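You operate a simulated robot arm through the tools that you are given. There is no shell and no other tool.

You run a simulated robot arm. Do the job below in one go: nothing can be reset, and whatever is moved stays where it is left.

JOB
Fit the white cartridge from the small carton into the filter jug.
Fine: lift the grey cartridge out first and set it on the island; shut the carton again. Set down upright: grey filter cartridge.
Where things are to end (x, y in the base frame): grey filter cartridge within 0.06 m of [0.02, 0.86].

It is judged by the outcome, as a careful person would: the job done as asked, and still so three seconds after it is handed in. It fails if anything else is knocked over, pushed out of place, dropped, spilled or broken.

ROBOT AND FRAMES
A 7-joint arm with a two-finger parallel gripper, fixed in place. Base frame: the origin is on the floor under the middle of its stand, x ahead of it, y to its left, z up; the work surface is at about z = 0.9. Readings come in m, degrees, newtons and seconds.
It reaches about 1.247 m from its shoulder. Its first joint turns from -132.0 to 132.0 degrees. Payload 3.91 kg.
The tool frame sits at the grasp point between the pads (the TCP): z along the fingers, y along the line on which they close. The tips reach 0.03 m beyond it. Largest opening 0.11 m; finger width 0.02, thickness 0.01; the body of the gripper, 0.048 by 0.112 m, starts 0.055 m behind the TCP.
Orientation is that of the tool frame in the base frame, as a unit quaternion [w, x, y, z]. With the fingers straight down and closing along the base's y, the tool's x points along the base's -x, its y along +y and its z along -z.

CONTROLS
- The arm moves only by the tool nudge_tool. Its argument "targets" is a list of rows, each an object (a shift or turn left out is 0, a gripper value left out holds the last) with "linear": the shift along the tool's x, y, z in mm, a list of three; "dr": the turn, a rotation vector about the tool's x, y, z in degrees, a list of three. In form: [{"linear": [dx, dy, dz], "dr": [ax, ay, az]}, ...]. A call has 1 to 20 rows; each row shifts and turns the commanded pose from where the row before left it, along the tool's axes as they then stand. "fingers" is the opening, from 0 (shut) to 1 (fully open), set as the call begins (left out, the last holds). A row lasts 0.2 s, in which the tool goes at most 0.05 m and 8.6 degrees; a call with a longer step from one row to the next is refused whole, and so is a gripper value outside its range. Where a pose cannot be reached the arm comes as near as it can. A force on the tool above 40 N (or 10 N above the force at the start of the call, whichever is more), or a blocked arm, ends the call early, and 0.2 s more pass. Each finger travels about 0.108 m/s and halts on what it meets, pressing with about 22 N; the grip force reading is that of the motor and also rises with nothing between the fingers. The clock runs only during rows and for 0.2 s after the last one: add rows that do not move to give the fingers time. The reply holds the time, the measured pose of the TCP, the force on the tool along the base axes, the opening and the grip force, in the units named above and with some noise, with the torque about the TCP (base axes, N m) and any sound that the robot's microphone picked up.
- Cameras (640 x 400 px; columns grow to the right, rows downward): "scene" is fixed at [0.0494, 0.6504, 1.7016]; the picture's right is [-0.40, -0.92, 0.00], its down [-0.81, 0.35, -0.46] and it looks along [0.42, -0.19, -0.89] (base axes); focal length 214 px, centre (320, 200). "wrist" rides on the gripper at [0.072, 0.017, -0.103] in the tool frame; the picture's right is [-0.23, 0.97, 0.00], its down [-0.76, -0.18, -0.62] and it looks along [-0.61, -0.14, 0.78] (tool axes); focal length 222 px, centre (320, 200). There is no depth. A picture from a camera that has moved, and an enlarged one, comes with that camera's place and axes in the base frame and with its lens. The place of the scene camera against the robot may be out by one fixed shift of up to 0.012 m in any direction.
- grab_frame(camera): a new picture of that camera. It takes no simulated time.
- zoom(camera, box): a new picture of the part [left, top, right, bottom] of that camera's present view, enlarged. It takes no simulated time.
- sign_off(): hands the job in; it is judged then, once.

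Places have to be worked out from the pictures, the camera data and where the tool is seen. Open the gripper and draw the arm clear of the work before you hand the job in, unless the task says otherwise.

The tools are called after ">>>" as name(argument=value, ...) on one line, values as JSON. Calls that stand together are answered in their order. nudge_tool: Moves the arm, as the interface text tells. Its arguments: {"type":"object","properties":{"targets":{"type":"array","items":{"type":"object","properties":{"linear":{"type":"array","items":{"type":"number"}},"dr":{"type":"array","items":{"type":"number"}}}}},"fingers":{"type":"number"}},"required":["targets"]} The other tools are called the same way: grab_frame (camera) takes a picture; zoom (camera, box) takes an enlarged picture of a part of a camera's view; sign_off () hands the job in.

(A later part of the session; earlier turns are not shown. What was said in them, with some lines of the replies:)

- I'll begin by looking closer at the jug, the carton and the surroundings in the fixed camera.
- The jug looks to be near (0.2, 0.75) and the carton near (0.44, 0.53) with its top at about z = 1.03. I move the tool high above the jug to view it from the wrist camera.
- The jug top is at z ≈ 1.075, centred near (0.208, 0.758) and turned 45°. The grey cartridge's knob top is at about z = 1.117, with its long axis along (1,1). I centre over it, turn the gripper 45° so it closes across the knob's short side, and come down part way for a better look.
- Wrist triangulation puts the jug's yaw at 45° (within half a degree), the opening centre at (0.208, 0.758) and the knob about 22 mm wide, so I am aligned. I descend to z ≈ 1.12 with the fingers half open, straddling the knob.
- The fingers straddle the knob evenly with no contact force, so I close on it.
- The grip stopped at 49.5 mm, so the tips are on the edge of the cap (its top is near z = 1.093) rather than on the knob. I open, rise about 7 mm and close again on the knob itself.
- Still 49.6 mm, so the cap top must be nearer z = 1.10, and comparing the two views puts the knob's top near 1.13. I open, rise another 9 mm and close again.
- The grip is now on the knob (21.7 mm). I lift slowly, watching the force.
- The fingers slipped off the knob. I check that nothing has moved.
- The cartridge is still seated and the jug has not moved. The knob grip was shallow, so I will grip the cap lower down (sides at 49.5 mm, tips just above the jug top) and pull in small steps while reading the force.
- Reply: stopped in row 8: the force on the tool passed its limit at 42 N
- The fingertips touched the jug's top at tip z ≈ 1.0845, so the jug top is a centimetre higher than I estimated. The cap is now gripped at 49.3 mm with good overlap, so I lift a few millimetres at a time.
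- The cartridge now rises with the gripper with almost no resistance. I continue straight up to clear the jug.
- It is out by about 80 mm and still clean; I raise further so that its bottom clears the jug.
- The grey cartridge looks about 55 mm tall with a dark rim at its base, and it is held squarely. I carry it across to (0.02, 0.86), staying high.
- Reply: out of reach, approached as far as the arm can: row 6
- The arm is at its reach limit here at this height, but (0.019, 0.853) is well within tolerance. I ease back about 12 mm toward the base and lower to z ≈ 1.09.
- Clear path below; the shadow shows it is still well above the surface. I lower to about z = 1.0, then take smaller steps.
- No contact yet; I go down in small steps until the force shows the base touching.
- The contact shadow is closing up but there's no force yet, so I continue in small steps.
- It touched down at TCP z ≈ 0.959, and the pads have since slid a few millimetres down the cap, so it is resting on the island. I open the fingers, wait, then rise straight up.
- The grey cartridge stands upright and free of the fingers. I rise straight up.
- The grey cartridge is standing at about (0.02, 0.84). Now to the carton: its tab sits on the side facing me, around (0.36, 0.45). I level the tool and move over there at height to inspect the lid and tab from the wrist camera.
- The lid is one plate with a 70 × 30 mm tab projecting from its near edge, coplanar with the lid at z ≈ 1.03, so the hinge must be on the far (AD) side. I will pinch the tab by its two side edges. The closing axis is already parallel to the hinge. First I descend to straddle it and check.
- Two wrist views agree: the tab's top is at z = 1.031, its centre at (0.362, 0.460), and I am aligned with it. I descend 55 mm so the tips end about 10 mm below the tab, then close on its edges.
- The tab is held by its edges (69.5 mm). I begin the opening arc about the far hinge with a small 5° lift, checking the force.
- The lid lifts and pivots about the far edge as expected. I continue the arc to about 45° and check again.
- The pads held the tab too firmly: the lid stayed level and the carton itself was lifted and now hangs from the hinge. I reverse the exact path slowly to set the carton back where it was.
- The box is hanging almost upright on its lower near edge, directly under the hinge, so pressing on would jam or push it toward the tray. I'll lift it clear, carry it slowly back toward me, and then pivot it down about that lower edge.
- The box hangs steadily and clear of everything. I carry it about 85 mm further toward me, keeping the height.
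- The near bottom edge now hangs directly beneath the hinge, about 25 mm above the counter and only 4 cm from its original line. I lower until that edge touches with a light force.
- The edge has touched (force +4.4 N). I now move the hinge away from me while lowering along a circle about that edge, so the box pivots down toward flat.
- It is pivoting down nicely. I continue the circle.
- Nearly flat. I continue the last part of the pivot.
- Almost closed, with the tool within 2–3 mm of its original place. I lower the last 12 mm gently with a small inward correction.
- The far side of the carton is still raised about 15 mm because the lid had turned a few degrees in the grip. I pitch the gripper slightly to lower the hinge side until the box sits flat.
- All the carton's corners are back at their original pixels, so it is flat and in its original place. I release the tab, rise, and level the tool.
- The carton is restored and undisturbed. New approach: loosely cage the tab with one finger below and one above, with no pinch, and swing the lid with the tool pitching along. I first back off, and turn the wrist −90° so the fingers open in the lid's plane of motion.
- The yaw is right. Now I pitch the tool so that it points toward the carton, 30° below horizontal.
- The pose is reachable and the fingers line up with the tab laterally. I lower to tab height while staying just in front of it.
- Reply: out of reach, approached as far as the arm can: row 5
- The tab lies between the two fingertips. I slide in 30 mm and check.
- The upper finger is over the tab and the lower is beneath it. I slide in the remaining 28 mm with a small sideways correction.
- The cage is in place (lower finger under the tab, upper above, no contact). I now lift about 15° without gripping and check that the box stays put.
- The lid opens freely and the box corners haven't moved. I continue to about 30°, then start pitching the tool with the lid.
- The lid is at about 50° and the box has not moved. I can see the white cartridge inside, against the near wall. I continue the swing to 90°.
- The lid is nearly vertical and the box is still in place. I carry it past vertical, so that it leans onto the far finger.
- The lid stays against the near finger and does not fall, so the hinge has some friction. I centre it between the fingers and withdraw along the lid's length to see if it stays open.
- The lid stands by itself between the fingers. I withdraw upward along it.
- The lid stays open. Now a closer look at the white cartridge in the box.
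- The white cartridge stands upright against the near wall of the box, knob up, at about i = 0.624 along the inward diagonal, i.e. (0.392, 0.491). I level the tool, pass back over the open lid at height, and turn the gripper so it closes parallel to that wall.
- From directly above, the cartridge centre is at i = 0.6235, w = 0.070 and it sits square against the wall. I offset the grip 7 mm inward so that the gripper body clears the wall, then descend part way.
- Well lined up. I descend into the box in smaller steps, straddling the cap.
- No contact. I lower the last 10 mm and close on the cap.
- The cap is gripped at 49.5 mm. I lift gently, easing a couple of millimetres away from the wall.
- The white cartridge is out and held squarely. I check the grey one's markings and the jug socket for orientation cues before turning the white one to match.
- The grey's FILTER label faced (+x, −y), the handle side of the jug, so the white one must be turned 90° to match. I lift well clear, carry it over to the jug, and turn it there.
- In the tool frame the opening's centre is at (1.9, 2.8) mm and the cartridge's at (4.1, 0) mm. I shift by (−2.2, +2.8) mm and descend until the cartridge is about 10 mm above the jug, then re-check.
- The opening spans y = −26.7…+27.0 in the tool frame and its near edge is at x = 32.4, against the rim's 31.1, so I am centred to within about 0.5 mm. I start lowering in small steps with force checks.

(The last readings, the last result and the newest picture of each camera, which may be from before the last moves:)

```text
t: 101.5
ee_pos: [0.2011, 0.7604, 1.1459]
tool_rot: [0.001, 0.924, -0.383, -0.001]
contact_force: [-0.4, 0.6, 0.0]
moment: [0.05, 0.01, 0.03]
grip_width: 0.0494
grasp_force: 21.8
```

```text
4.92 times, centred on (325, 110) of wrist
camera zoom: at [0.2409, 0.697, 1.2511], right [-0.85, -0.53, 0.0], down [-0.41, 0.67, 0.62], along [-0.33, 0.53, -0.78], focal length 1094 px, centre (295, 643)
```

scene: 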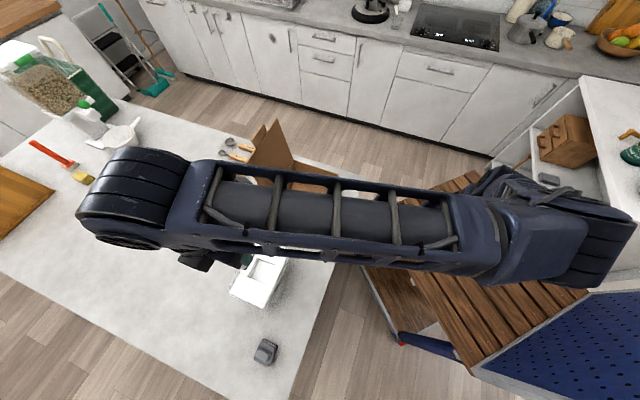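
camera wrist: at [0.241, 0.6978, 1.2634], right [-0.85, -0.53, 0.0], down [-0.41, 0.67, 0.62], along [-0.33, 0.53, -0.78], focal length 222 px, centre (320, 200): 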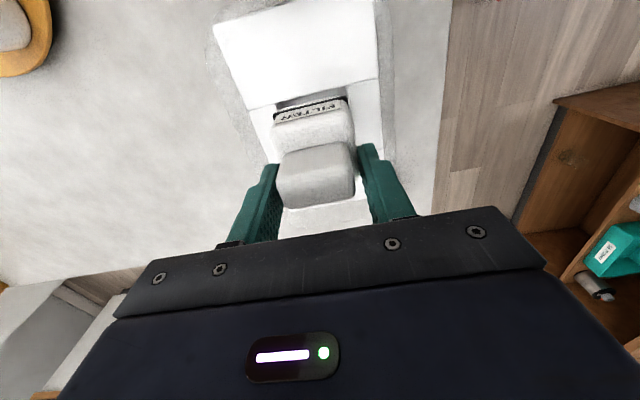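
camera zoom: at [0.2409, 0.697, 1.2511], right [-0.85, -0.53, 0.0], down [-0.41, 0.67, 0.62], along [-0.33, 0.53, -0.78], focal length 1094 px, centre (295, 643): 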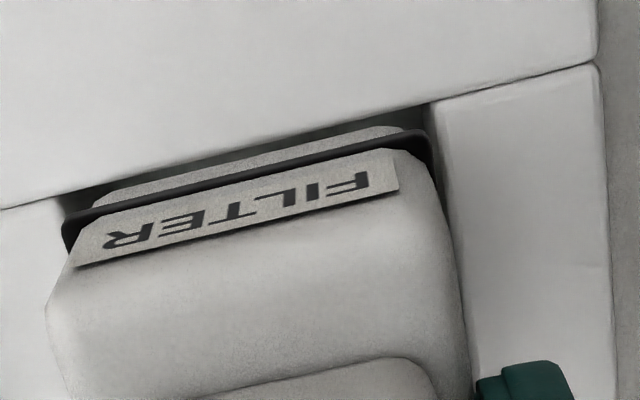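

The lower body is entering the opening with no contact force. I continue in small steps.

>>> nudge_tool(targets=[{"linear": [0, 0, 3]}, {"linear": [0, 0, 3]}, {"linear": [0, 0, 0]}])

>>> zoom(camera="wrist", box=[260, 70, 390, 150])

```text
t: 102.3
ee_pos: [0.2006, 0.7608, 1.1408]
tool_rot: [0.001, 0.924, -0.383, 0.001]
contact_force: [-1.8, 1.7, -0.3]
moment: [0.09, 0.12, -0.02]
grip_width: 0.0495
grasp_force: 22.2
```

```text
4.92 times, centred on (325, 110) of wrist
camera zoom: at [0.2411, 0.697, 1.2453], right [-0.85, -0.53, 0.0], down [-0.41, 0.67, 0.62], along [-0.33, 0.53, -0.78], focal length 1094 px, centre (295, 643)
```

zoom: 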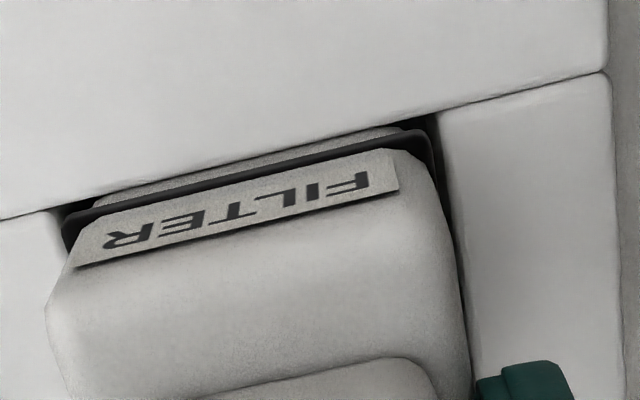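

A light side force (about 2.5 N toward +w) suggests slight contact on the handle side. I shift 1 mm away and continue.

>>> nudge_tool(targets=[{"linear": [-1, 0, 0]}, {"linear": [0, 0, 0]}])

>>> nudge_tool(targets=[{"linear": [0, 0, 2]}, {"linear": [0, 0, 2]}, {"linear": [0, 0, 0]}])

>>> zoom(camera="wrist", box=[260, 70, 390, 150])

```text
t: 102.9
ee_pos: [0.2014, 0.7614, 1.1411]
tool_rot: [0.001, 0.924, -0.383, 0.0]
contact_force: [0.0, -0.4, -1.3]
moment: [0.0, -0.01, 0.02]
grip_width: 0.0497
grasp_force: 21.7
```

```text
t: 103.7
ee_pos: [0.2017, 0.7615, 1.1359]
tool_rot: [0.001, 0.924, -0.383, 0.0]
contact_force: [0.1, -0.5, -0.4]
moment: [0.02, 0.04, 0.03]
grip_width: 0.0493
grasp_force: 21.8
```

```text
4.92 times, centred on (325, 110) of wrist
camera zoom: at [0.2408, 0.6979, 1.2408], right [-0.85, -0.53, 0.0], down [-0.41, 0.67, 0.62], along [-0.33, 0.53, -0.78], focal length 1094 px, centre (295, 643)
```

zoom: 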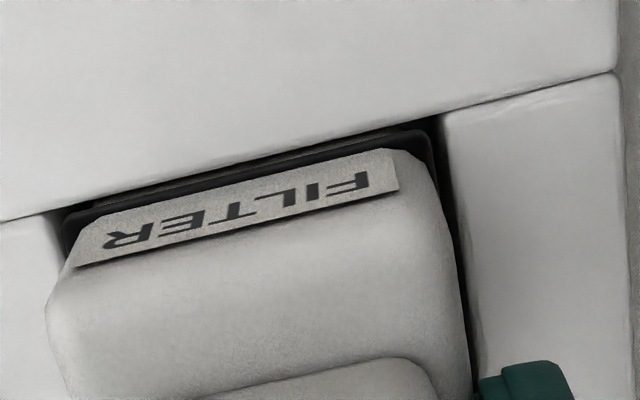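

The side force has gone and the rim is just at the opening. I continue down slowly.

>>> nudge_tool(targets=[{"linear": [0, 0, 2]}, {"linear": [0, 0, 2]}, {"linear": [0, 0, 0]}])

>>> zoom(camera="wrist", box=[260, 70, 390, 150])

```text
t: 104.5
ee_pos: [0.2017, 0.7631, 1.1319]
tool_rot: [0.002, 0.924, -0.382, 0.0]
contact_force: [0.6, 0.1, -0.4]
moment: [-0.01, 0.03, 0.0]
grip_width: 0.0494
grasp_force: 22.6
```

```text
4.92 times, centred on (325, 110) of wrist
camera zoom: at [0.2411, 0.6984, 1.2372], right [-0.85, -0.53, 0.0], down [-0.41, 0.67, 0.62], along [-0.33, 0.53, -0.78], focal length 1094 px, centre (295, 643)
```

zoom: 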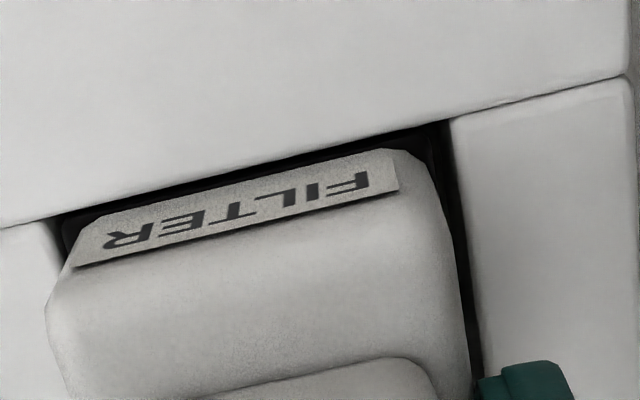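

The rim has entered the socket freely. I continue toward the seat, watching the force.

>>> nudge_tool(targets=[{"linear": [0, 0, 2]}, {"linear": [0, 0, 2]}, {"linear": [0, 0, 0]}])

>>> nudge_tool(targets=[{"linear": [0, 0, 2]}, {"linear": [0, 0, 2]}, {"linear": [0, 0, 0]}])

>>> zoom(camera="wrist", box=[230, 60, 420, 220])

```text
t: 105.3
ee_pos: [0.2009, 0.7612, 1.1287]
tool_rot: [0.001, 0.924, -0.382, 0.001]
contact_force: [-0.1, 0.7, -1.3]
moment: [0.02, 0.04, 0.01]
grip_width: 0.0495
grasp_force: 22.3
```

```text
t: 106.1
ee_pos: [0.2006, 0.7614, 1.1252]
tool_rot: [0.002, 0.924, -0.383, 0.001]
contact_force: [-0.2, 0.8, -0.1]
moment: [0.0, 0.0, 0.01]
grip_width: 0.0494
grasp_force: 22.3
```

```text
2.50 times, centred on (325, 140) of wrist
camera zoom: at [0.2405, 0.6984, 1.2295], right [-0.85, -0.53, 0.0], down [-0.41, 0.67, 0.62], along [-0.33, 0.53, -0.78], focal length 555 px, centre (308, 350)
```

zoom: 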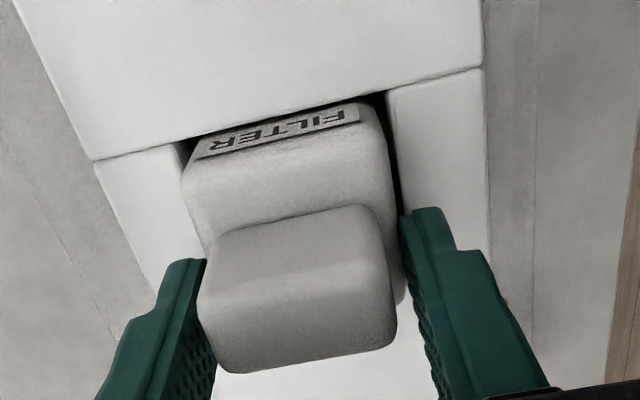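

>>> nudge_tool(targets=[{"linear": [0, 0, 1.5]}, {"linear": [0, 0, 1.5]}, {"linear": [0, 0, 0]}])

>>> nudge_tool(targets=[{"linear": [0, 0, 1]}, {"linear": [0, 0, 1]}, {"linear": [0, 0, 0]}])

```text
t: 106.9
ee_pos: [0.2006, 0.7627, 1.1217]
tool_rot: [0.001, 0.924, -0.383, 0.001]
contact_force: [0.6, 0.4, -1.2]
moment: [0.03, 0.01, 0.02]
grip_width: 0.0493
grasp_force: 22.0
```

```text
t: 107.7
ee_pos: [0.2003, 0.7617, 1.1201]
tool_rot: [0.001, 0.924, -0.383, 0.0]
contact_force: [-0.1, 1.3, -1.0]
moment: [0.04, 0.01, 0.0]
grip_width: 0.0494
grasp_force: 22.0
```

>>> nudge_tool(targets=[{"linear": [0, 0, 1]}, {"linear": [0, 0, 0]}])

>>> nudge_tool(targets=[{"linear": [0, 0, 1]}, {"linear": [0, 0, 0]}])

>>> zoom(camera="wrist", box=[230, 60, 420, 220])

```text
t: 108.3
ee_pos: [0.2011, 0.7612, 1.1192]
tool_rot: [0.001, 0.924, -0.383, 0.0]
contact_force: [-1.1, 0.4, 4.8]
moment: [0.04, -0.15, 0.01]
grip_width: 0.0497
grasp_force: 22.2
```

```text
t: 108.9
ee_pos: [0.2014, 0.7622, 1.1191]
tool_rot: [0.0, 0.924, -0.383, 0.0]
contact_force: [1.0, 4.4, 19.5]
moment: [0.09, -0.17, 0.0]
grip_width: 0.0494
grasp_force: 22.1
```

```text
2.50 times, centred on (325, 140) of wrist
camera zoom: at [0.2404, 0.6974, 1.2232], right [-0.85, -0.53, 0.0], down [-0.41, 0.66, 0.62], along [-0.33, 0.53, -0.78], focal length 555 px, centre (308, 350)
```

zoom: 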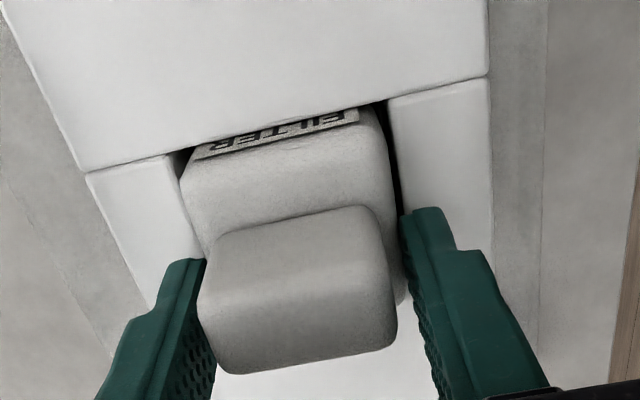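

Firm contact at TCP z = 1.119, just where full seating was predicted. I relax the push by 1 mm, open the fingers and rise.

>>> nudge_tool(targets=[{"linear": [0, 0, -1]}, {"linear": [0, 0, 0]}])

>>> nudge_tool(targets=[{"linear": [0, 0, 0]}, {"linear": [0, 0, 0]}, {"linear": [0, 0, 0]}], fingers=0.7)

>>> zoom(camera="wrist", box=[230, 60, 420, 220])

>>> nudge_tool(targets=[{"linear": [0, 0, -15]}, {"linear": [0, 0, -30]}, {"linear": [0, 0, -40]}, {"linear": [0, 0, -40]}, {"linear": [0, 0, -40]}, {"linear": [0, 0, -40]}, {"linear": [0, 0, 0]}])

>>> zoom(camera="wrist", box=[230, 0, 420, 160])

```text
t: 109.5
ee_pos: [0.2014, 0.7608, 1.1189]
tool_rot: [0.001, 0.924, -0.384, 0.0]
contact_force: [0.1, 2.5, 13.6]
moment: [0.18, -0.03, 0.01]
grip_width: 0.0494
grasp_force: 21.8
```

```text
t: 110.3
ee_pos: [0.2012, 0.761, 1.1183]
tool_rot: [0.001, 0.924, -0.383, 0.0]
contact_force: [-0.2, 0.1, -0.5]
moment: [-0.02, 0.01, 0.0]
grip_width: 0.0769
grasp_force: 0.0
```

```text
2.50 times, centred on (325, 140) of wrist
camera zoom: at [0.2405, 0.6979, 1.2229], right [-0.85, -0.53, 0.0], down [-0.41, 0.67, 0.62], along [-0.33, 0.53, -0.78], focal length 555 px, centre (308, 350)
```

zoom: 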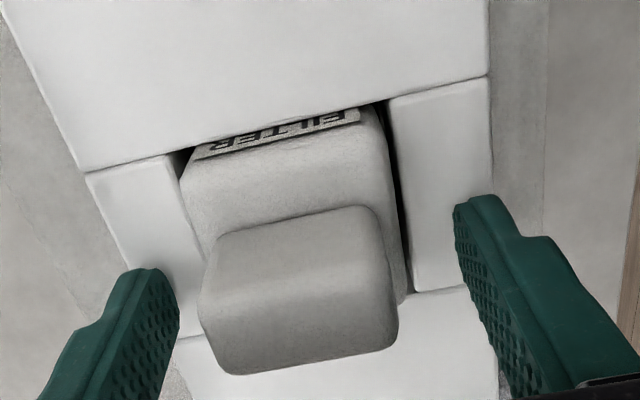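

```text
t: 111.9
ee_pos: [0.2024, 0.7618, 1.3228]
tool_rot: [0.001, 0.924, -0.383, 0.0]
contact_force: [0.3, 0.3, 0.3]
moment: [0.0, -0.02, 0.01]
grip_width: 0.0773
grasp_force: 0.2
```

```text
2.50 times, centred on (325, 80) of wrist
camera zoom: at [0.2415, 0.698, 1.4272], right [-0.85, -0.53, 0.0], down [-0.41, 0.67, 0.62], along [-0.33, 0.53, -0.78], focal length 555 px, centre (308, 500)
```

zoom: 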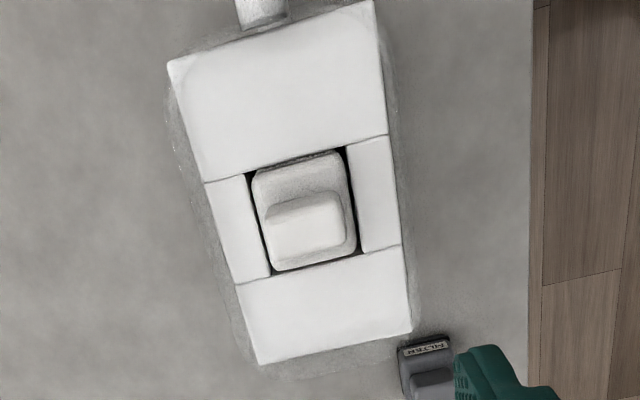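

The white cartridge is seated in the jug just as the grey one was. Now I go back to close the carton: I fly over to the raised lid with the fingers at the 40 mm cage opening, tilted 10° to match it.

>>> nudge_tool(targets=[{"linear": [32.5, -16.6, -3]}, {"linear": [32.5, -16.6, -3]}, {"linear": [32.5, -16.6, -3]}, {"linear": [32.5, -16.6, -3]}, {"linear": [32.5, -16.6, -3]}, {"linear": [32.5, -16.6, -3]}, {"linear": [32.5, -16.6, -3]}, {"linear": [32.5, -16.6, -3]}, {"linear": [32.5, -16.6, -3]}, {"linear": [32.5, -16.6, -3]}, {"dr": [-5, 0, 0]}, {"dr": [-5, 0, 0]}, {"linear": [0, 0, 0]}], fingers=0.364)

>>> grab_frame(camera="wrist")

>>> grab_frame(camera="scene")

```text
t: 114.7
ee_pos: [0.5489, 0.6484, 1.3542]
tool_rot: [0.081, 0.92, -0.381, -0.033]
contact_force: [0.2, -0.2, -0.2]
moment: [-0.01, -0.01, -0.03]
grip_width: 0.0398
grasp_force: 0.1
```

```text
taken
camera wrist: at [0.6012, 0.5983, 1.4592], right [-0.84, -0.52, 0.17], down [-0.34, 0.74, 0.58], along [-0.43, 0.43, -0.8], focal length 222 px, centre (320, 200)
```

wrist: 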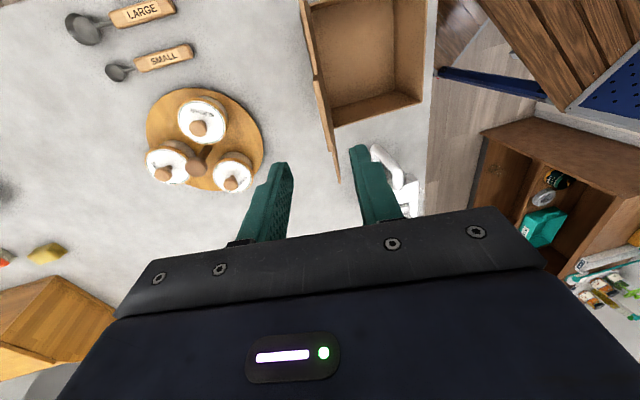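

```text
taken
```

scene: 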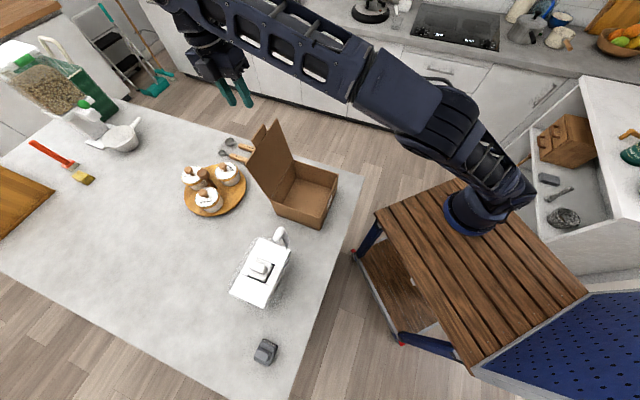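

The lid sits between the fingers in the view as before. I lower the cage over its top edge.

>>> nudge_tool(targets=[{"linear": [0, -2, 30]}, {"linear": [0, 0, 30]}, {"linear": [0, 0, 30]}, {"linear": [0, 0, 20]}, {"linear": [0, 0, 0]}])

>>> zoom(camera="wrist", box=[220, 80, 440, 240])

>>> zoom(camera="scene", box=[210, 70, 370, 240])

```text
t: 115.9
ee_pos: [0.5346, 0.6354, 1.2438]
tool_rot: [0.081, 0.921, -0.381, -0.033]
contact_force: [-0.1, 0.1, 0.2]
moment: [0.03, 0.02, 0.04]
grip_width: 0.04
grasp_force: 0.1
```

```text
2.50 times, centred on (330, 160) of wrist
camera zoom: at [0.5871, 0.5865, 1.3494], right [-0.84, -0.52, 0.17], down [-0.34, 0.74, 0.58], along [-0.43, 0.43, -0.8], focal length 555 px, centre (295, 300)
```

zoom: 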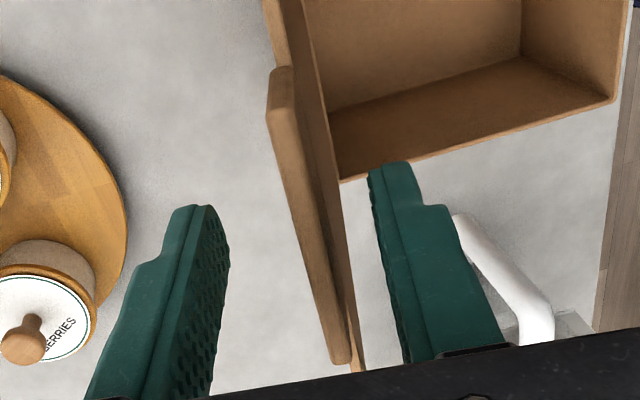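

```text
2.35 times, centred on (290, 155) of scene
camera zoom: at [0.0494, 0.6504, 1.7016], right [-0.4, -0.92, 0.0], down [-0.81, 0.35, -0.46], along [0.42, -0.19, -0.89], focal length 505 px, centre (391, 306)
```

zoom: 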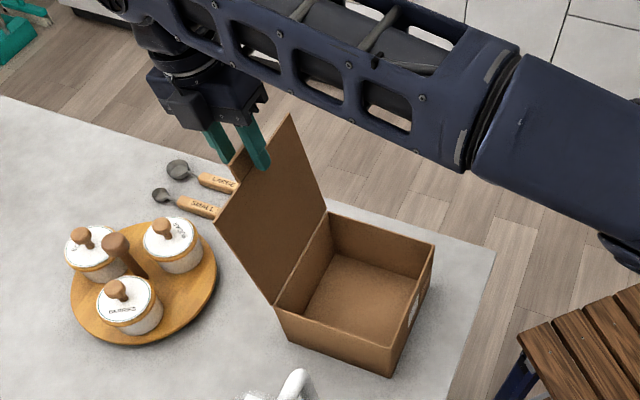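

The lid is caged again. I start the closing arc: the far finger will meet the lid and bring it back past vertical.

>>> nudge_tool(targets=[{"linear": [0, 18.8, -0.6], "dr": [5, 0, 0]}, {"linear": [0, 18.8, -0.6], "dr": [5, 0, 0]}, {"linear": [0, 18.8, -0.6], "dr": [5, 0, 0]}, {"linear": [0, 18.8, -0.6], "dr": [5, 0, 0]}, {"linear": [0, 0, 0]}])

>>> zoom(camera="wrist", box=[220, 80, 440, 240])

>>> zoom(camera="scene", box=[210, 70, 370, 240])

```text
t: 117.1
ee_pos: [0.4822, 0.5837, 1.2517]
tool_rot: [-0.079, 0.92, -0.381, 0.034]
contact_force: [-0.3, -0.3, 1.2]
moment: [0.03, 0.0, 0.02]
grip_width: 0.0399
grasp_force: 0.1
```

```text
2.50 times, centred on (330, 160) of wrist
camera zoom: at [0.5097, 0.5077, 1.3516], right [-0.84, -0.52, -0.17], down [-0.49, 0.59, 0.64], along [-0.23, 0.62, -0.75], focal length 555 px, centre (295, 300)
```

zoom: 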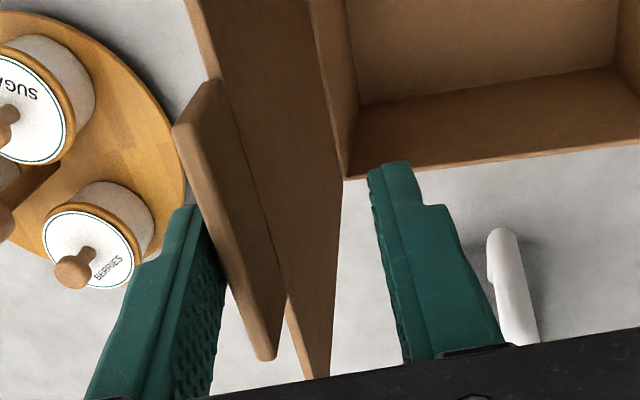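

```text
2.35 times, centred on (290, 155) of scene
camera zoom: at [0.0494, 0.6504, 1.7016], right [-0.4, -0.92, 0.0], down [-0.81, 0.35, -0.46], along [0.42, -0.19, -0.89], focal length 505 px, centre (391, 306)
```

zoom: 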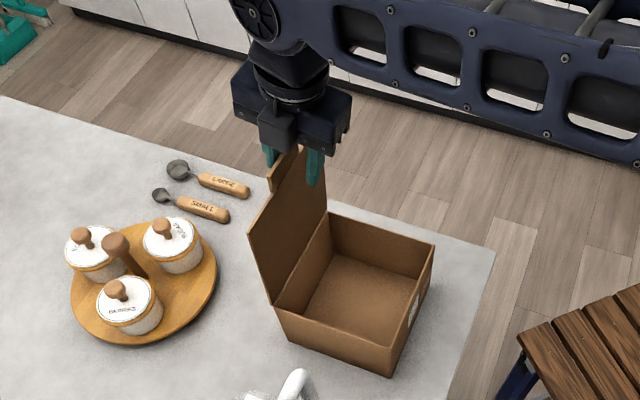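

The far finger now carries the lid. I continue closing.

>>> nudge_tool(targets=[{"linear": [0, 18.8, -0.6], "dr": [5, 0, 0]}, {"linear": [0, 18.8, -0.6], "dr": [5, 0, 0]}, {"linear": [0, 18.8, -0.6], "dr": [5, 0, 0]}, {"linear": [0, 18.8, -0.6], "dr": [5, 0, 0]}, {"linear": [0, 0, 0]}])

>>> zoom(camera="wrist", box=[220, 80, 440, 240])

>>> zoom(camera="scene", box=[210, 70, 370, 240])

```text
t: 118.3
ee_pos: [0.4316, 0.5335, 1.2319]
tool_rot: [-0.238, 0.892, -0.37, 0.1]
contact_force: [-0.6, 0.5, 0.0]
moment: [0.0, -0.01, 0.03]
grip_width: 0.0399
grasp_force: 0.0
```

```text
2.50 times, centred on (330, 160) of wrist
camera zoom: at [0.4364, 0.4346, 1.3131], right [-0.76, -0.44, -0.49], down [-0.65, 0.43, 0.63], along [-0.07, 0.79, -0.61], focal length 555 px, centre (295, 300)
```

zoom: 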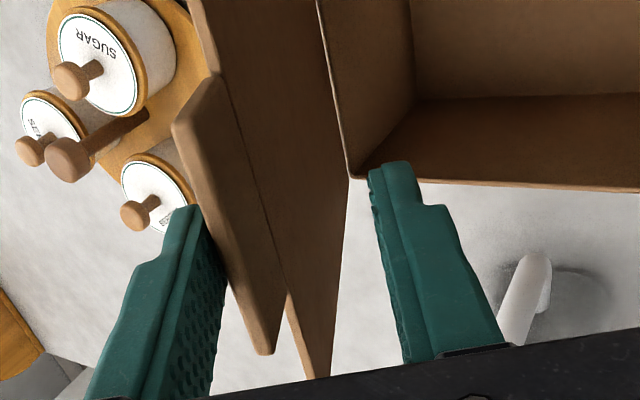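

```text
2.35 times, centred on (290, 155) of scene
camera zoom: at [0.0494, 0.6504, 1.7016], right [-0.4, -0.92, 0.0], down [-0.81, 0.35, -0.46], along [0.42, -0.19, -0.89], focal length 505 px, centre (391, 306)
```

zoom: 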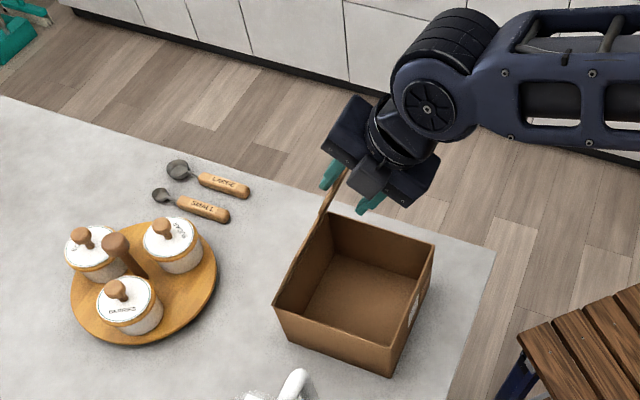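

>>> nudge_tool(targets=[{"linear": [0, 18.8, -0.6], "dr": [5, 0, 0]}, {"linear": [0, 18.8, -0.6], "dr": [5, 0, 0]}, {"linear": [0, 18.8, -0.6], "dr": [5, 0, 0]}, {"linear": [0, 18.8, -0.6], "dr": [5, 0, 0]}, {"linear": [0, 0, 0]}])

>>> zoom(camera="wrist", box=[220, 80, 440, 240])

>>> zoom(camera="scene", box=[210, 70, 370, 240])

```text
t: 119.5
ee_pos: [0.3879, 0.4896, 1.1876]
tool_rot: [-0.39, 0.838, -0.347, 0.162]
contact_force: [-0.3, 0.0, -0.1]
moment: [0.01, -0.02, -0.04]
grip_width: 0.04
grasp_force: 0.1
```

```text
2.50 times, centred on (330, 160) of wrist
camera zoom: at [0.3772, 0.3744, 1.2412], right [-0.6, -0.28, -0.75], down [-0.8, 0.28, 0.54], along [0.06, 0.92, -0.4], focal length 555 px, centre (295, 300)
```

zoom: 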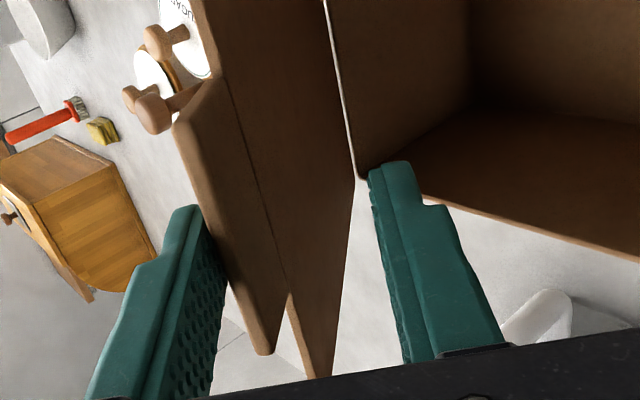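

```text
2.35 times, centred on (290, 155) of scene
camera zoom: at [0.0494, 0.6504, 1.7016], right [-0.4, -0.92, 0.0], down [-0.81, 0.35, -0.46], along [0.42, -0.19, -0.89], focal length 505 px, centre (391, 306)
```

zoom: 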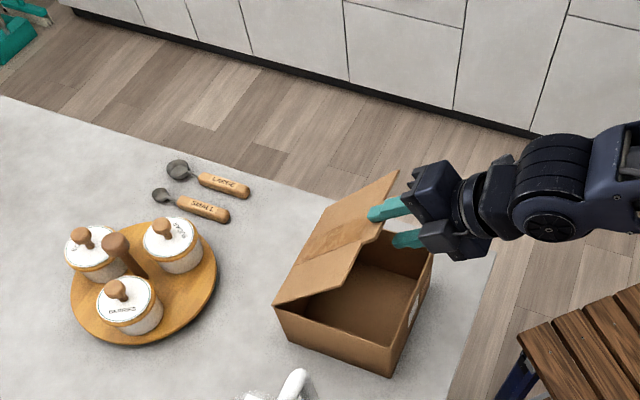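

The hinge friction holds the lid against the upper finger, so it closes in a controlled way. I continue to 30° and then lower with a constant tilt.

>>> nudge_tool(targets=[{"linear": [0, 18.8, -0.6], "dr": [5, 0, 0]}, {"linear": [0, 18.8, -0.6], "dr": [5, 0, 0]}, {"linear": [0, 14, 2.1]}, {"linear": [0, 14, 2.1]}, {"linear": [0, 0, 0]}])

>>> zoom(camera="wrist", box=[220, 80, 440, 240])

>>> zoom(camera="scene", box=[230, 110, 390, 240])

```text
t: 120.7
ee_pos: [0.364, 0.467, 1.1303]
tool_rot: [-0.461, 0.801, -0.331, 0.192]
contact_force: [0.0, -0.6, 0.2]
moment: [0.03, -0.02, -0.04]
grip_width: 0.0398
grasp_force: 0.0
```

```text
2.50 times, centred on (330, 160) of wrist
camera zoom: at [0.3461, 0.3455, 1.1693], right [-0.51, -0.19, -0.84], down [-0.86, 0.22, 0.47], along [0.1, 0.96, -0.27], focal length 555 px, centre (295, 300)
```

zoom: 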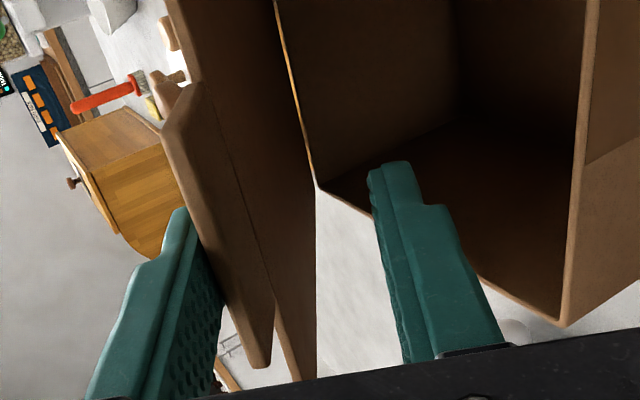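

```text
3.08 times, centred on (310, 175) of scene
camera zoom: at [0.0494, 0.6504, 1.7016], right [-0.4, -0.92, 0.0], down [-0.81, 0.35, -0.46], along [0.42, -0.19, -0.89], focal length 660 px, centre (351, 277)
```

zoom: 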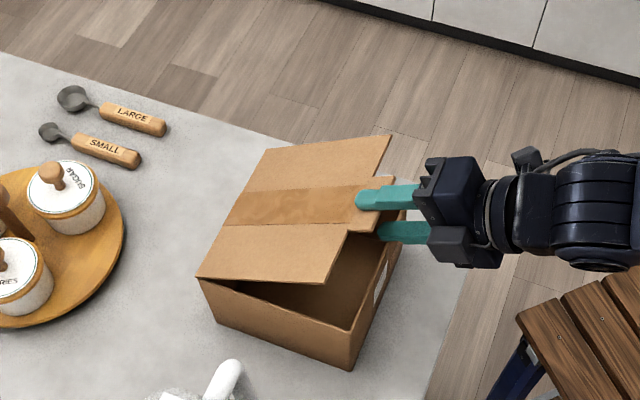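

>>> nudge_tool(targets=[{"linear": [0, 14, 2.1]}, {"linear": [0, 14, 2.1]}, {"linear": [0, 12.4, 4]}, {"linear": [0, 13, 5]}, {"linear": [0, 13, 5]}, {"linear": [0, 0, 0]}])

>>> zoom(camera="wrist", box=[220, 80, 440, 240])

>>> zoom(camera="scene", box=[230, 110, 390, 240])

```text
t: 122.1
ee_pos: [0.3515, 0.4537, 1.0653]
tool_rot: [-0.461, 0.8, -0.331, 0.192]
contact_force: [-0.6, -0.4, 0.4]
moment: [0.03, -0.01, 0.04]
grip_width: 0.0401
grasp_force: 0.1
```

```text
2.50 times, centred on (330, 160) of wrist
camera zoom: at [0.3343, 0.3326, 1.1033], right [-0.51, -0.19, -0.84], down [-0.86, 0.22, 0.47], along [0.1, 0.96, -0.27], focal length 555 px, centre (295, 300)
```

zoom: 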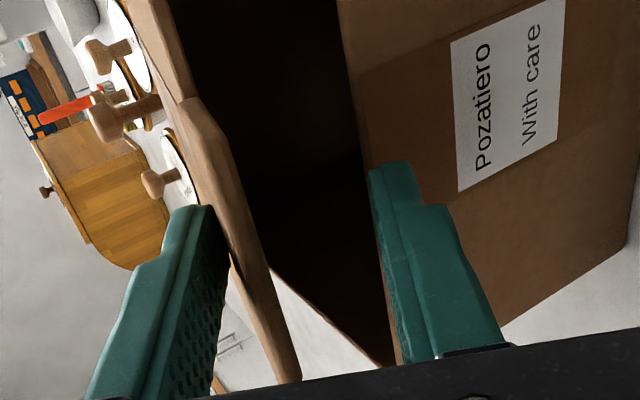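

```text
3.08 times, centred on (310, 175) of scene
camera zoom: at [0.0494, 0.6504, 1.7016], right [-0.4, -0.92, 0.0], down [-0.81, 0.35, -0.46], along [0.42, -0.19, -0.89], focal length 660 px, centre (351, 277)
```

zoom: 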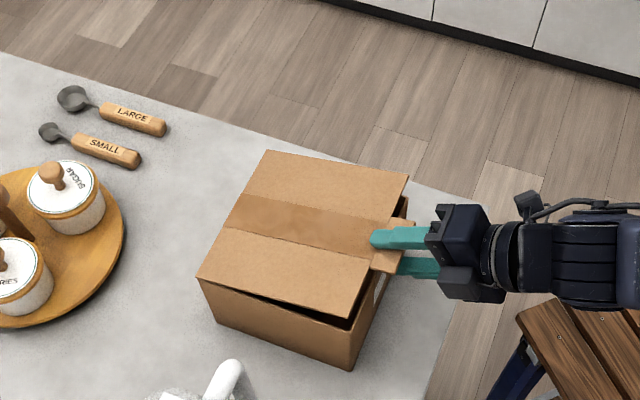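

About 12° left and the box hasn't moved. I lower straight down so that the upper fingertip presses the lid closed.

>>> nudge_tool(targets=[{"linear": [0, 7.8, 4.5]}, {"linear": [0, 7.8, 4.5]}, {"linear": [0, 7.8, 4.5]}, {"linear": [0, 4.3, 2.5]}, {"linear": [0, 0, 0]}])

>>> zoom(camera="wrist", box=[220, 80, 440, 240])

>>> zoom(camera="scene", box=[230, 110, 390, 240])

```text
t: 123.3
ee_pos: [0.3516, 0.4529, 1.0333]
tool_rot: [-0.461, 0.801, -0.331, 0.192]
contact_force: [0.8, 0.0, 0.7]
moment: [-0.01, 0.0, 0.03]
grip_width: 0.0403
grasp_force: 0.1
```

```text
2.50 times, centred on (330, 160) of wrist
camera zoom: at [0.3345, 0.3322, 1.0715], right [-0.51, -0.19, -0.84], down [-0.86, 0.22, 0.47], along [0.1, 0.96, -0.27], focal length 555 px, centre (295, 300)
```

zoom: 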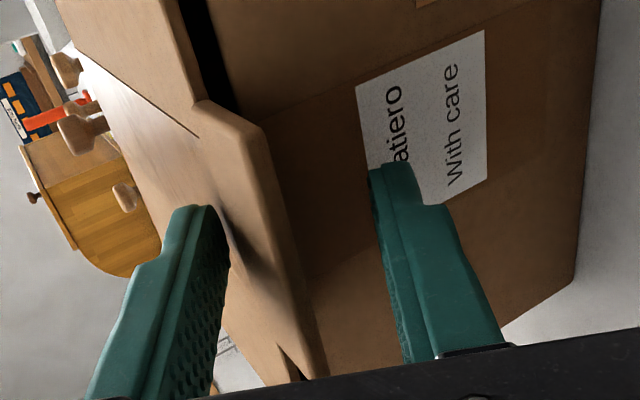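

```text
3.08 times, centred on (310, 175) of scene
camera zoom: at [0.0494, 0.6504, 1.7016], right [-0.4, -0.92, 0.0], down [-0.81, 0.35, -0.46], along [0.42, -0.19, -0.89], focal length 660 px, centre (351, 277)
```

zoom: 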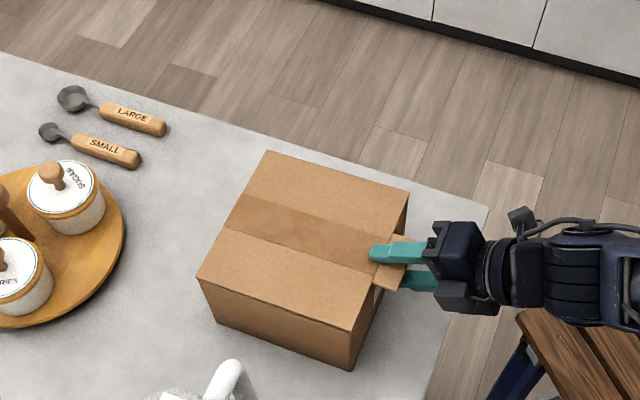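

Nearly shut, with a slight dark gap remaining under the lid. I press down in 2 mm steps until I feel the box.

>>> nudge_tool(targets=[{"linear": [0, 1.7, 1]}, {"linear": [0, 1.7, 1]}, {"linear": [0, 0, 0]}])

>>> nudge_tool(targets=[{"linear": [0, 1.7, 1]}, {"linear": [0, 0, 0]}])

>>> zoom(camera="wrist", box=[220, 60, 440, 240])

```text
t: 124.1
ee_pos: [0.3539, 0.4535, 1.0289]
tool_rot: [-0.461, 0.801, -0.331, 0.192]
contact_force: [0.2, 0.0, -0.1]
moment: [-0.01, 0.0, 0.0]
grip_width: 0.0401
grasp_force: 0.1
```

```text
t: 124.7
ee_pos: [0.3532, 0.4528, 1.0274]
tool_rot: [-0.461, 0.801, -0.331, 0.192]
contact_force: [-0.9, -0.4, 1.5]
moment: [0.03, -0.04, 0.01]
grip_width: 0.0407
grasp_force: 0.2
```

```text
2.22 times, centred on (330, 150) of wrist
camera zoom: at [0.3356, 0.332, 1.0656], right [-0.51, -0.19, -0.84], down [-0.86, 0.22, 0.47], along [0.1, 0.96, -0.27], focal length 494 px, centre (298, 311)
```

zoom: 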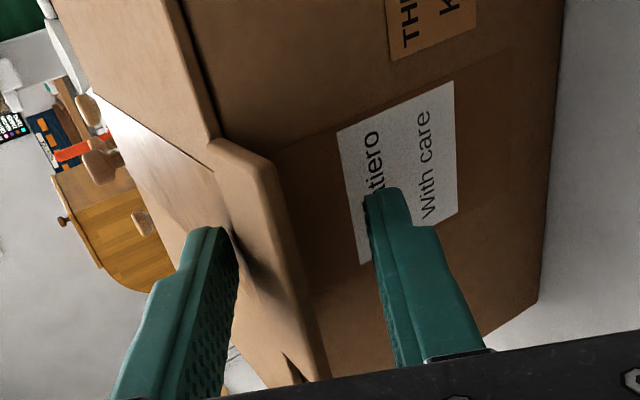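

>>> nudge_tool(targets=[{"linear": [0, 1.3, 0.75]}, {"linear": [0, 0, 0]}])

>>> nudge_tool(targets=[{"linear": [0, 1.3, 0.75]}, {"linear": [0, 0, 0]}])

>>> zoom(camera="wrist", box=[220, 60, 440, 240])

```text
t: 125.3
ee_pos: [0.3529, 0.4526, 1.0261]
tool_rot: [-0.462, 0.8, -0.331, 0.193]
contact_force: [-1.5, -1.8, 7.2]
moment: [0.18, -0.17, 0.01]
grip_width: 0.042
grasp_force: 2.1
```

```text
t: 125.9
ee_pos: [0.3521, 0.4519, 1.0237]
tool_rot: [-0.462, 0.8, -0.331, 0.191]
contact_force: [-3.3, -4.7, 12.2]
moment: [0.35, -0.36, -0.11]
grip_width: 0.0442
grasp_force: 4.5
```

```text
2.22 times, centred on (330, 150) of wrist
camera zoom: at [0.3354, 0.3321, 1.0622], right [-0.51, -0.18, -0.84], down [-0.86, 0.22, 0.47], along [0.1, 0.96, -0.27], focal length 494 px, centre (298, 311)
```

zoom: 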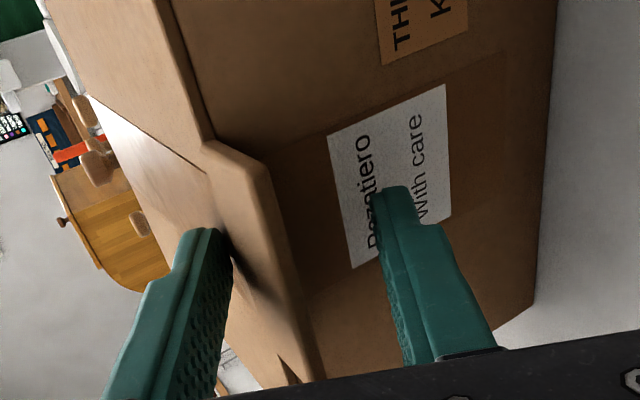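

The lid is pressed shut (12 N). I ease off 8 mm upward, then slide the fingers out from around the tab, and check that it stays closed.

>>> nudge_tool(targets=[{"linear": [0, -3.5, -2]}, {"linear": [0, -3.5, -2]}, {"linear": [0, 0, 0]}, {"linear": [0, 8.3, -14.4]}, {"linear": [0, 8.3, -14.4]}, {"linear": [0, 8.3, -14.4]}, {"linear": [0, 0, 0]}])

>>> zoom(camera="wrist", box=[200, 0, 440, 240])

>>> zoom(camera="scene", box=[230, 110, 390, 240])

```text
t: 127.5
ee_pos: [0.3176, 0.4178, 1.0311]
tool_rot: [-0.46, 0.801, -0.331, 0.192]
contact_force: [-0.1, 0.2, -1.2]
moment: [0.05, -0.02, -0.01]
grip_width: 0.0402
grasp_force: 0.1
```

```text
1.67 times, centred on (320, 120) of wrist
camera zoom: at [0.2998, 0.2969, 1.0703], right [-0.51, -0.19, -0.84], down [-0.86, 0.22, 0.47], along [0.1, 0.96, -0.27], focal length 370 px, centre (320, 333)
```

zoom: 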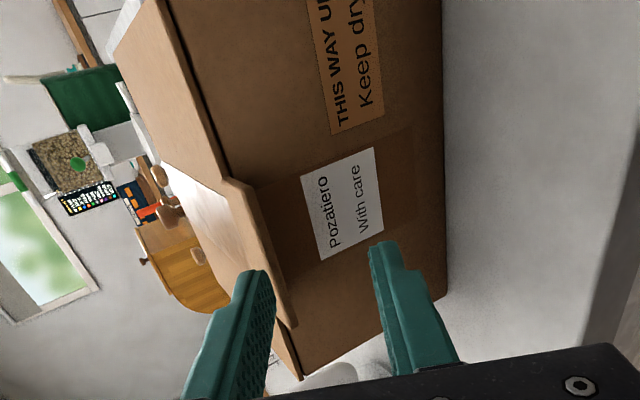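

```text
3.08 times, centred on (310, 175) of scene
camera zoom: at [0.0494, 0.6504, 1.7016], right [-0.4, -0.92, 0.0], down [-0.81, 0.35, -0.46], along [0.42, -0.19, -0.89], focal length 660 px, centre (351, 277)
```

zoom: 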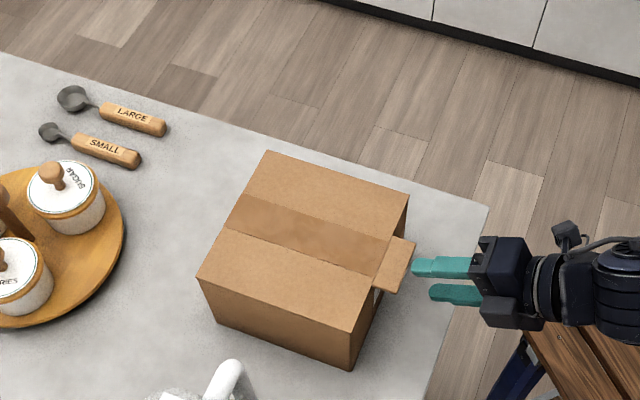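

The carton is shut and in place. I raise the arm straight up and away.

>>> nudge_tool(targets=[{"linear": [0, -17, -10]}, {"linear": [0, -26, -15]}, {"linear": [0, -26, -15]}, {"linear": [0, -26, -15]}, {"linear": [0, -26, -15]}, {"linear": [0, -26, -15]}, {"linear": [0, -26, -15]}, {"linear": [0, -26, -15]}, {"linear": [0, 0, 0]}])

>>> nudge_tool(targets=[{"dr": [-8, 0, 0]}, {"dr": [-8, 0, 0]}, {"dr": [-8, 0, 0]}, {"dr": [-8, 0, 0]}, {"dr": [-8, 0, 0]}, {"dr": [-8, 0, 0]}, {"dr": [-8, 0, 0]}, {"dr": [-4, 0, 0]}, {"linear": [0, 0, 0]}], fingers=0.9)

>>> grab_frame(camera="scene")

>>> zoom(camera="scene", box=[250, 140, 360, 240])

>>> zoom(camera="scene", box=[210, 210, 330, 320])

>>> zoom(camera="scene", box=[220, 310, 320, 390])

```text
t: 129.5
ee_pos: [0.318, 0.4181, 1.2602]
tool_rot: [-0.461, 0.8, -0.332, 0.192]
contact_force: [-0.8, 0.2, 0.2]
moment: [0.0, -0.01, 0.0]
grip_width: 0.0397
grasp_force: 0.0
```

```text
t: 131.5
ee_pos: [0.3165, 0.4192, 1.2619]
tool_rot: [0.002, 0.924, -0.383, 0.0]
contact_force: [-0.8, 0.2, -0.1]
moment: [0.0, 0.02, 0.03]
grip_width: 0.099
grasp_force: 0.0
```

```text
taken
```

scene: 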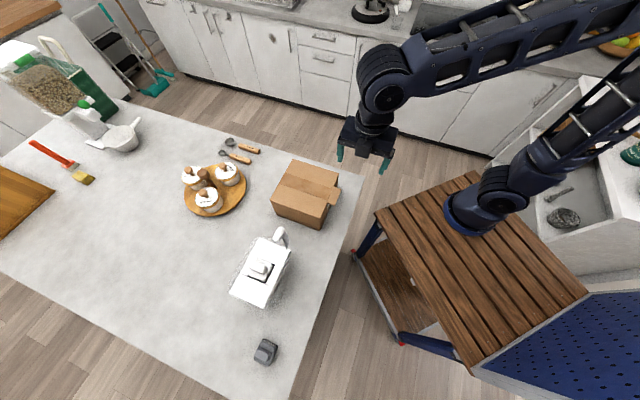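

```text
4.00 times, centred on (305, 190) of scene
camera zoom: at [0.0494, 0.6504, 1.7016], right [-0.4, -0.92, 0.0], down [-0.81, 0.35, -0.46], along [0.42, -0.19, -0.89], focal length 858 px, centre (380, 240)
```

zoom: 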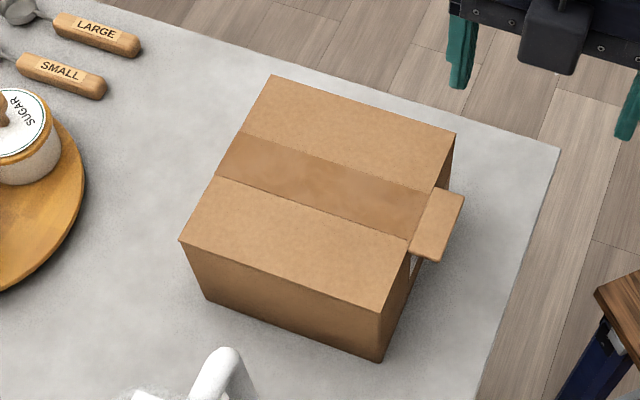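

```text
3.64 times, centred on (270, 265) of scene
camera zoom: at [0.0494, 0.6504, 1.7016], right [-0.4, -0.92, 0.0], down [-0.81, 0.35, -0.46], along [0.42, -0.19, -0.89], focal length 780 px, centre (502, -36)
```

zoom: 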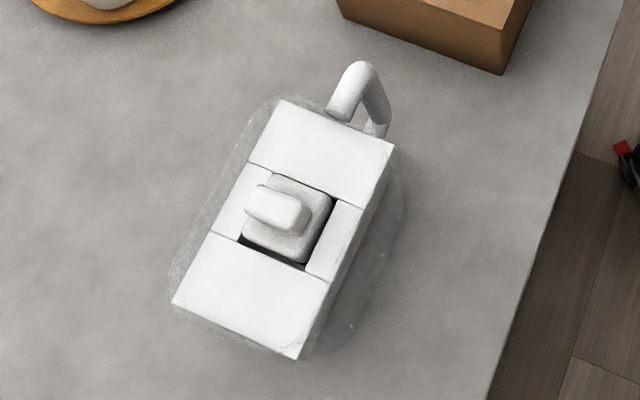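

```text
5.00 times, centred on (270, 350) of scene
camera zoom: at [0.0494, 0.6504, 1.7016], right [-0.4, -0.92, 0.0], down [-0.81, 0.35, -0.46], along [0.42, -0.19, -0.89], focal length 1072 px, centre (570, -550)
```

zoom: 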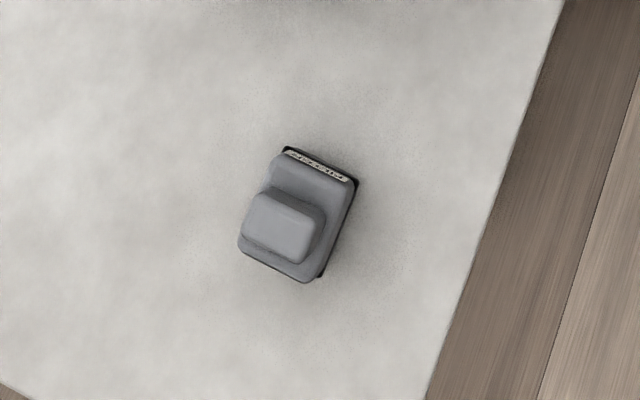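

Everything matches: the carton is shut at its original corners, the white cartridge sits in the jug exactly as the grey one did, and the grey stands upright near (0.02, 0.84). I raise the arm further clear and do a last check.

>>> nudge_tool(targets=[{"linear": [0, 0, -35]}, {"linear": [0, 0, -35]}, {"linear": [0, 0, -35]}, {"linear": [0, 0, 0]}, {"linear": [0, 0, 0]}, {"linear": [0, 0, 0]}])

>>> grab_frame(camera="scene")

>>> zoom(camera="scene", box=[140, 100, 370, 240])

```text
t: 132.9
ee_pos: [0.3168, 0.4171, 1.3671]
tool_rot: [0.001, 0.924, -0.382, 0.0]
contact_force: [0.0, -0.5, -0.8]
moment: [0.0, 0.02, 0.0]
grip_width: 0.0991
grasp_force: 0.0
```

```text
taken
```

scene: 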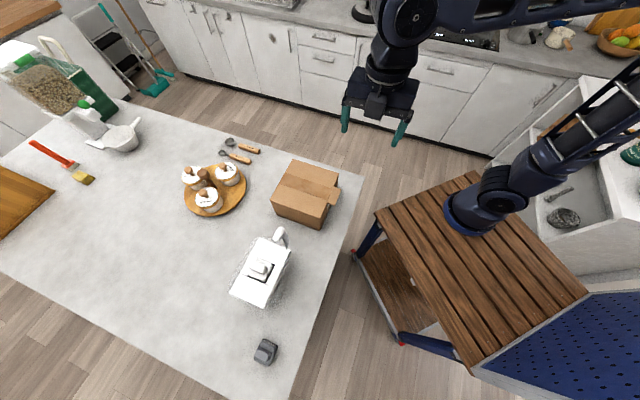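

```text
2.78 times, centred on (255, 170) of scene
camera zoom: at [0.0494, 0.6504, 1.7016], right [-0.4, -0.92, 0.0], down [-0.81, 0.35, -0.46], along [0.42, -0.19, -0.89], focal length 597 px, centre (501, 284)
```

zoom: 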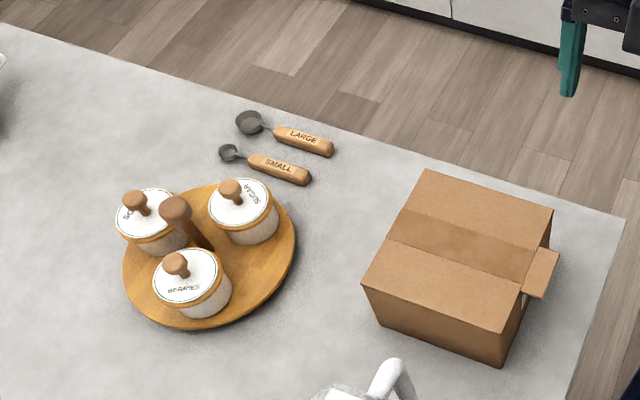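

The final picture shows the tray, spoons, carton and jug where they started, the white cartridge fitted, the grey one upright at its spot, the carton shut, and the gripper open and clear. I hand the job in.

>>> sign_off()

```text
The job is handed in.
```

The white cartridge is fitted in the filter jug, the grey one stands upright on the island, and the carton is shut. I've handed the job in.

- **White cartridge:** it met firm resistance at the depth I expected for full seating. It faces the same way the grey one did, with the FILTER label toward the jug's handle.
- **Grey cartridge:** it is at about (0.02, 0.84), roughly 0.02 m from the target.
- **Carton:** on my first try at the lid, my grip held it too stiffly. The whole carton lifted off the counter and hung tilted, and the white cartridge slid against one wall inside. I set the carton back down, and it matches its starting position in the pictures. The second try opened and closed the lid without moving the box.
- **Jug:** while lining up on the grey cartridge, the fingertips pressed on the jug's top with a force of about 42 N. The jug did not move in the pictures and I saw no damage.

In the last pictures, the tray, canisters and spoons look just as they did at the start. The gripper is open and the arm is clear.
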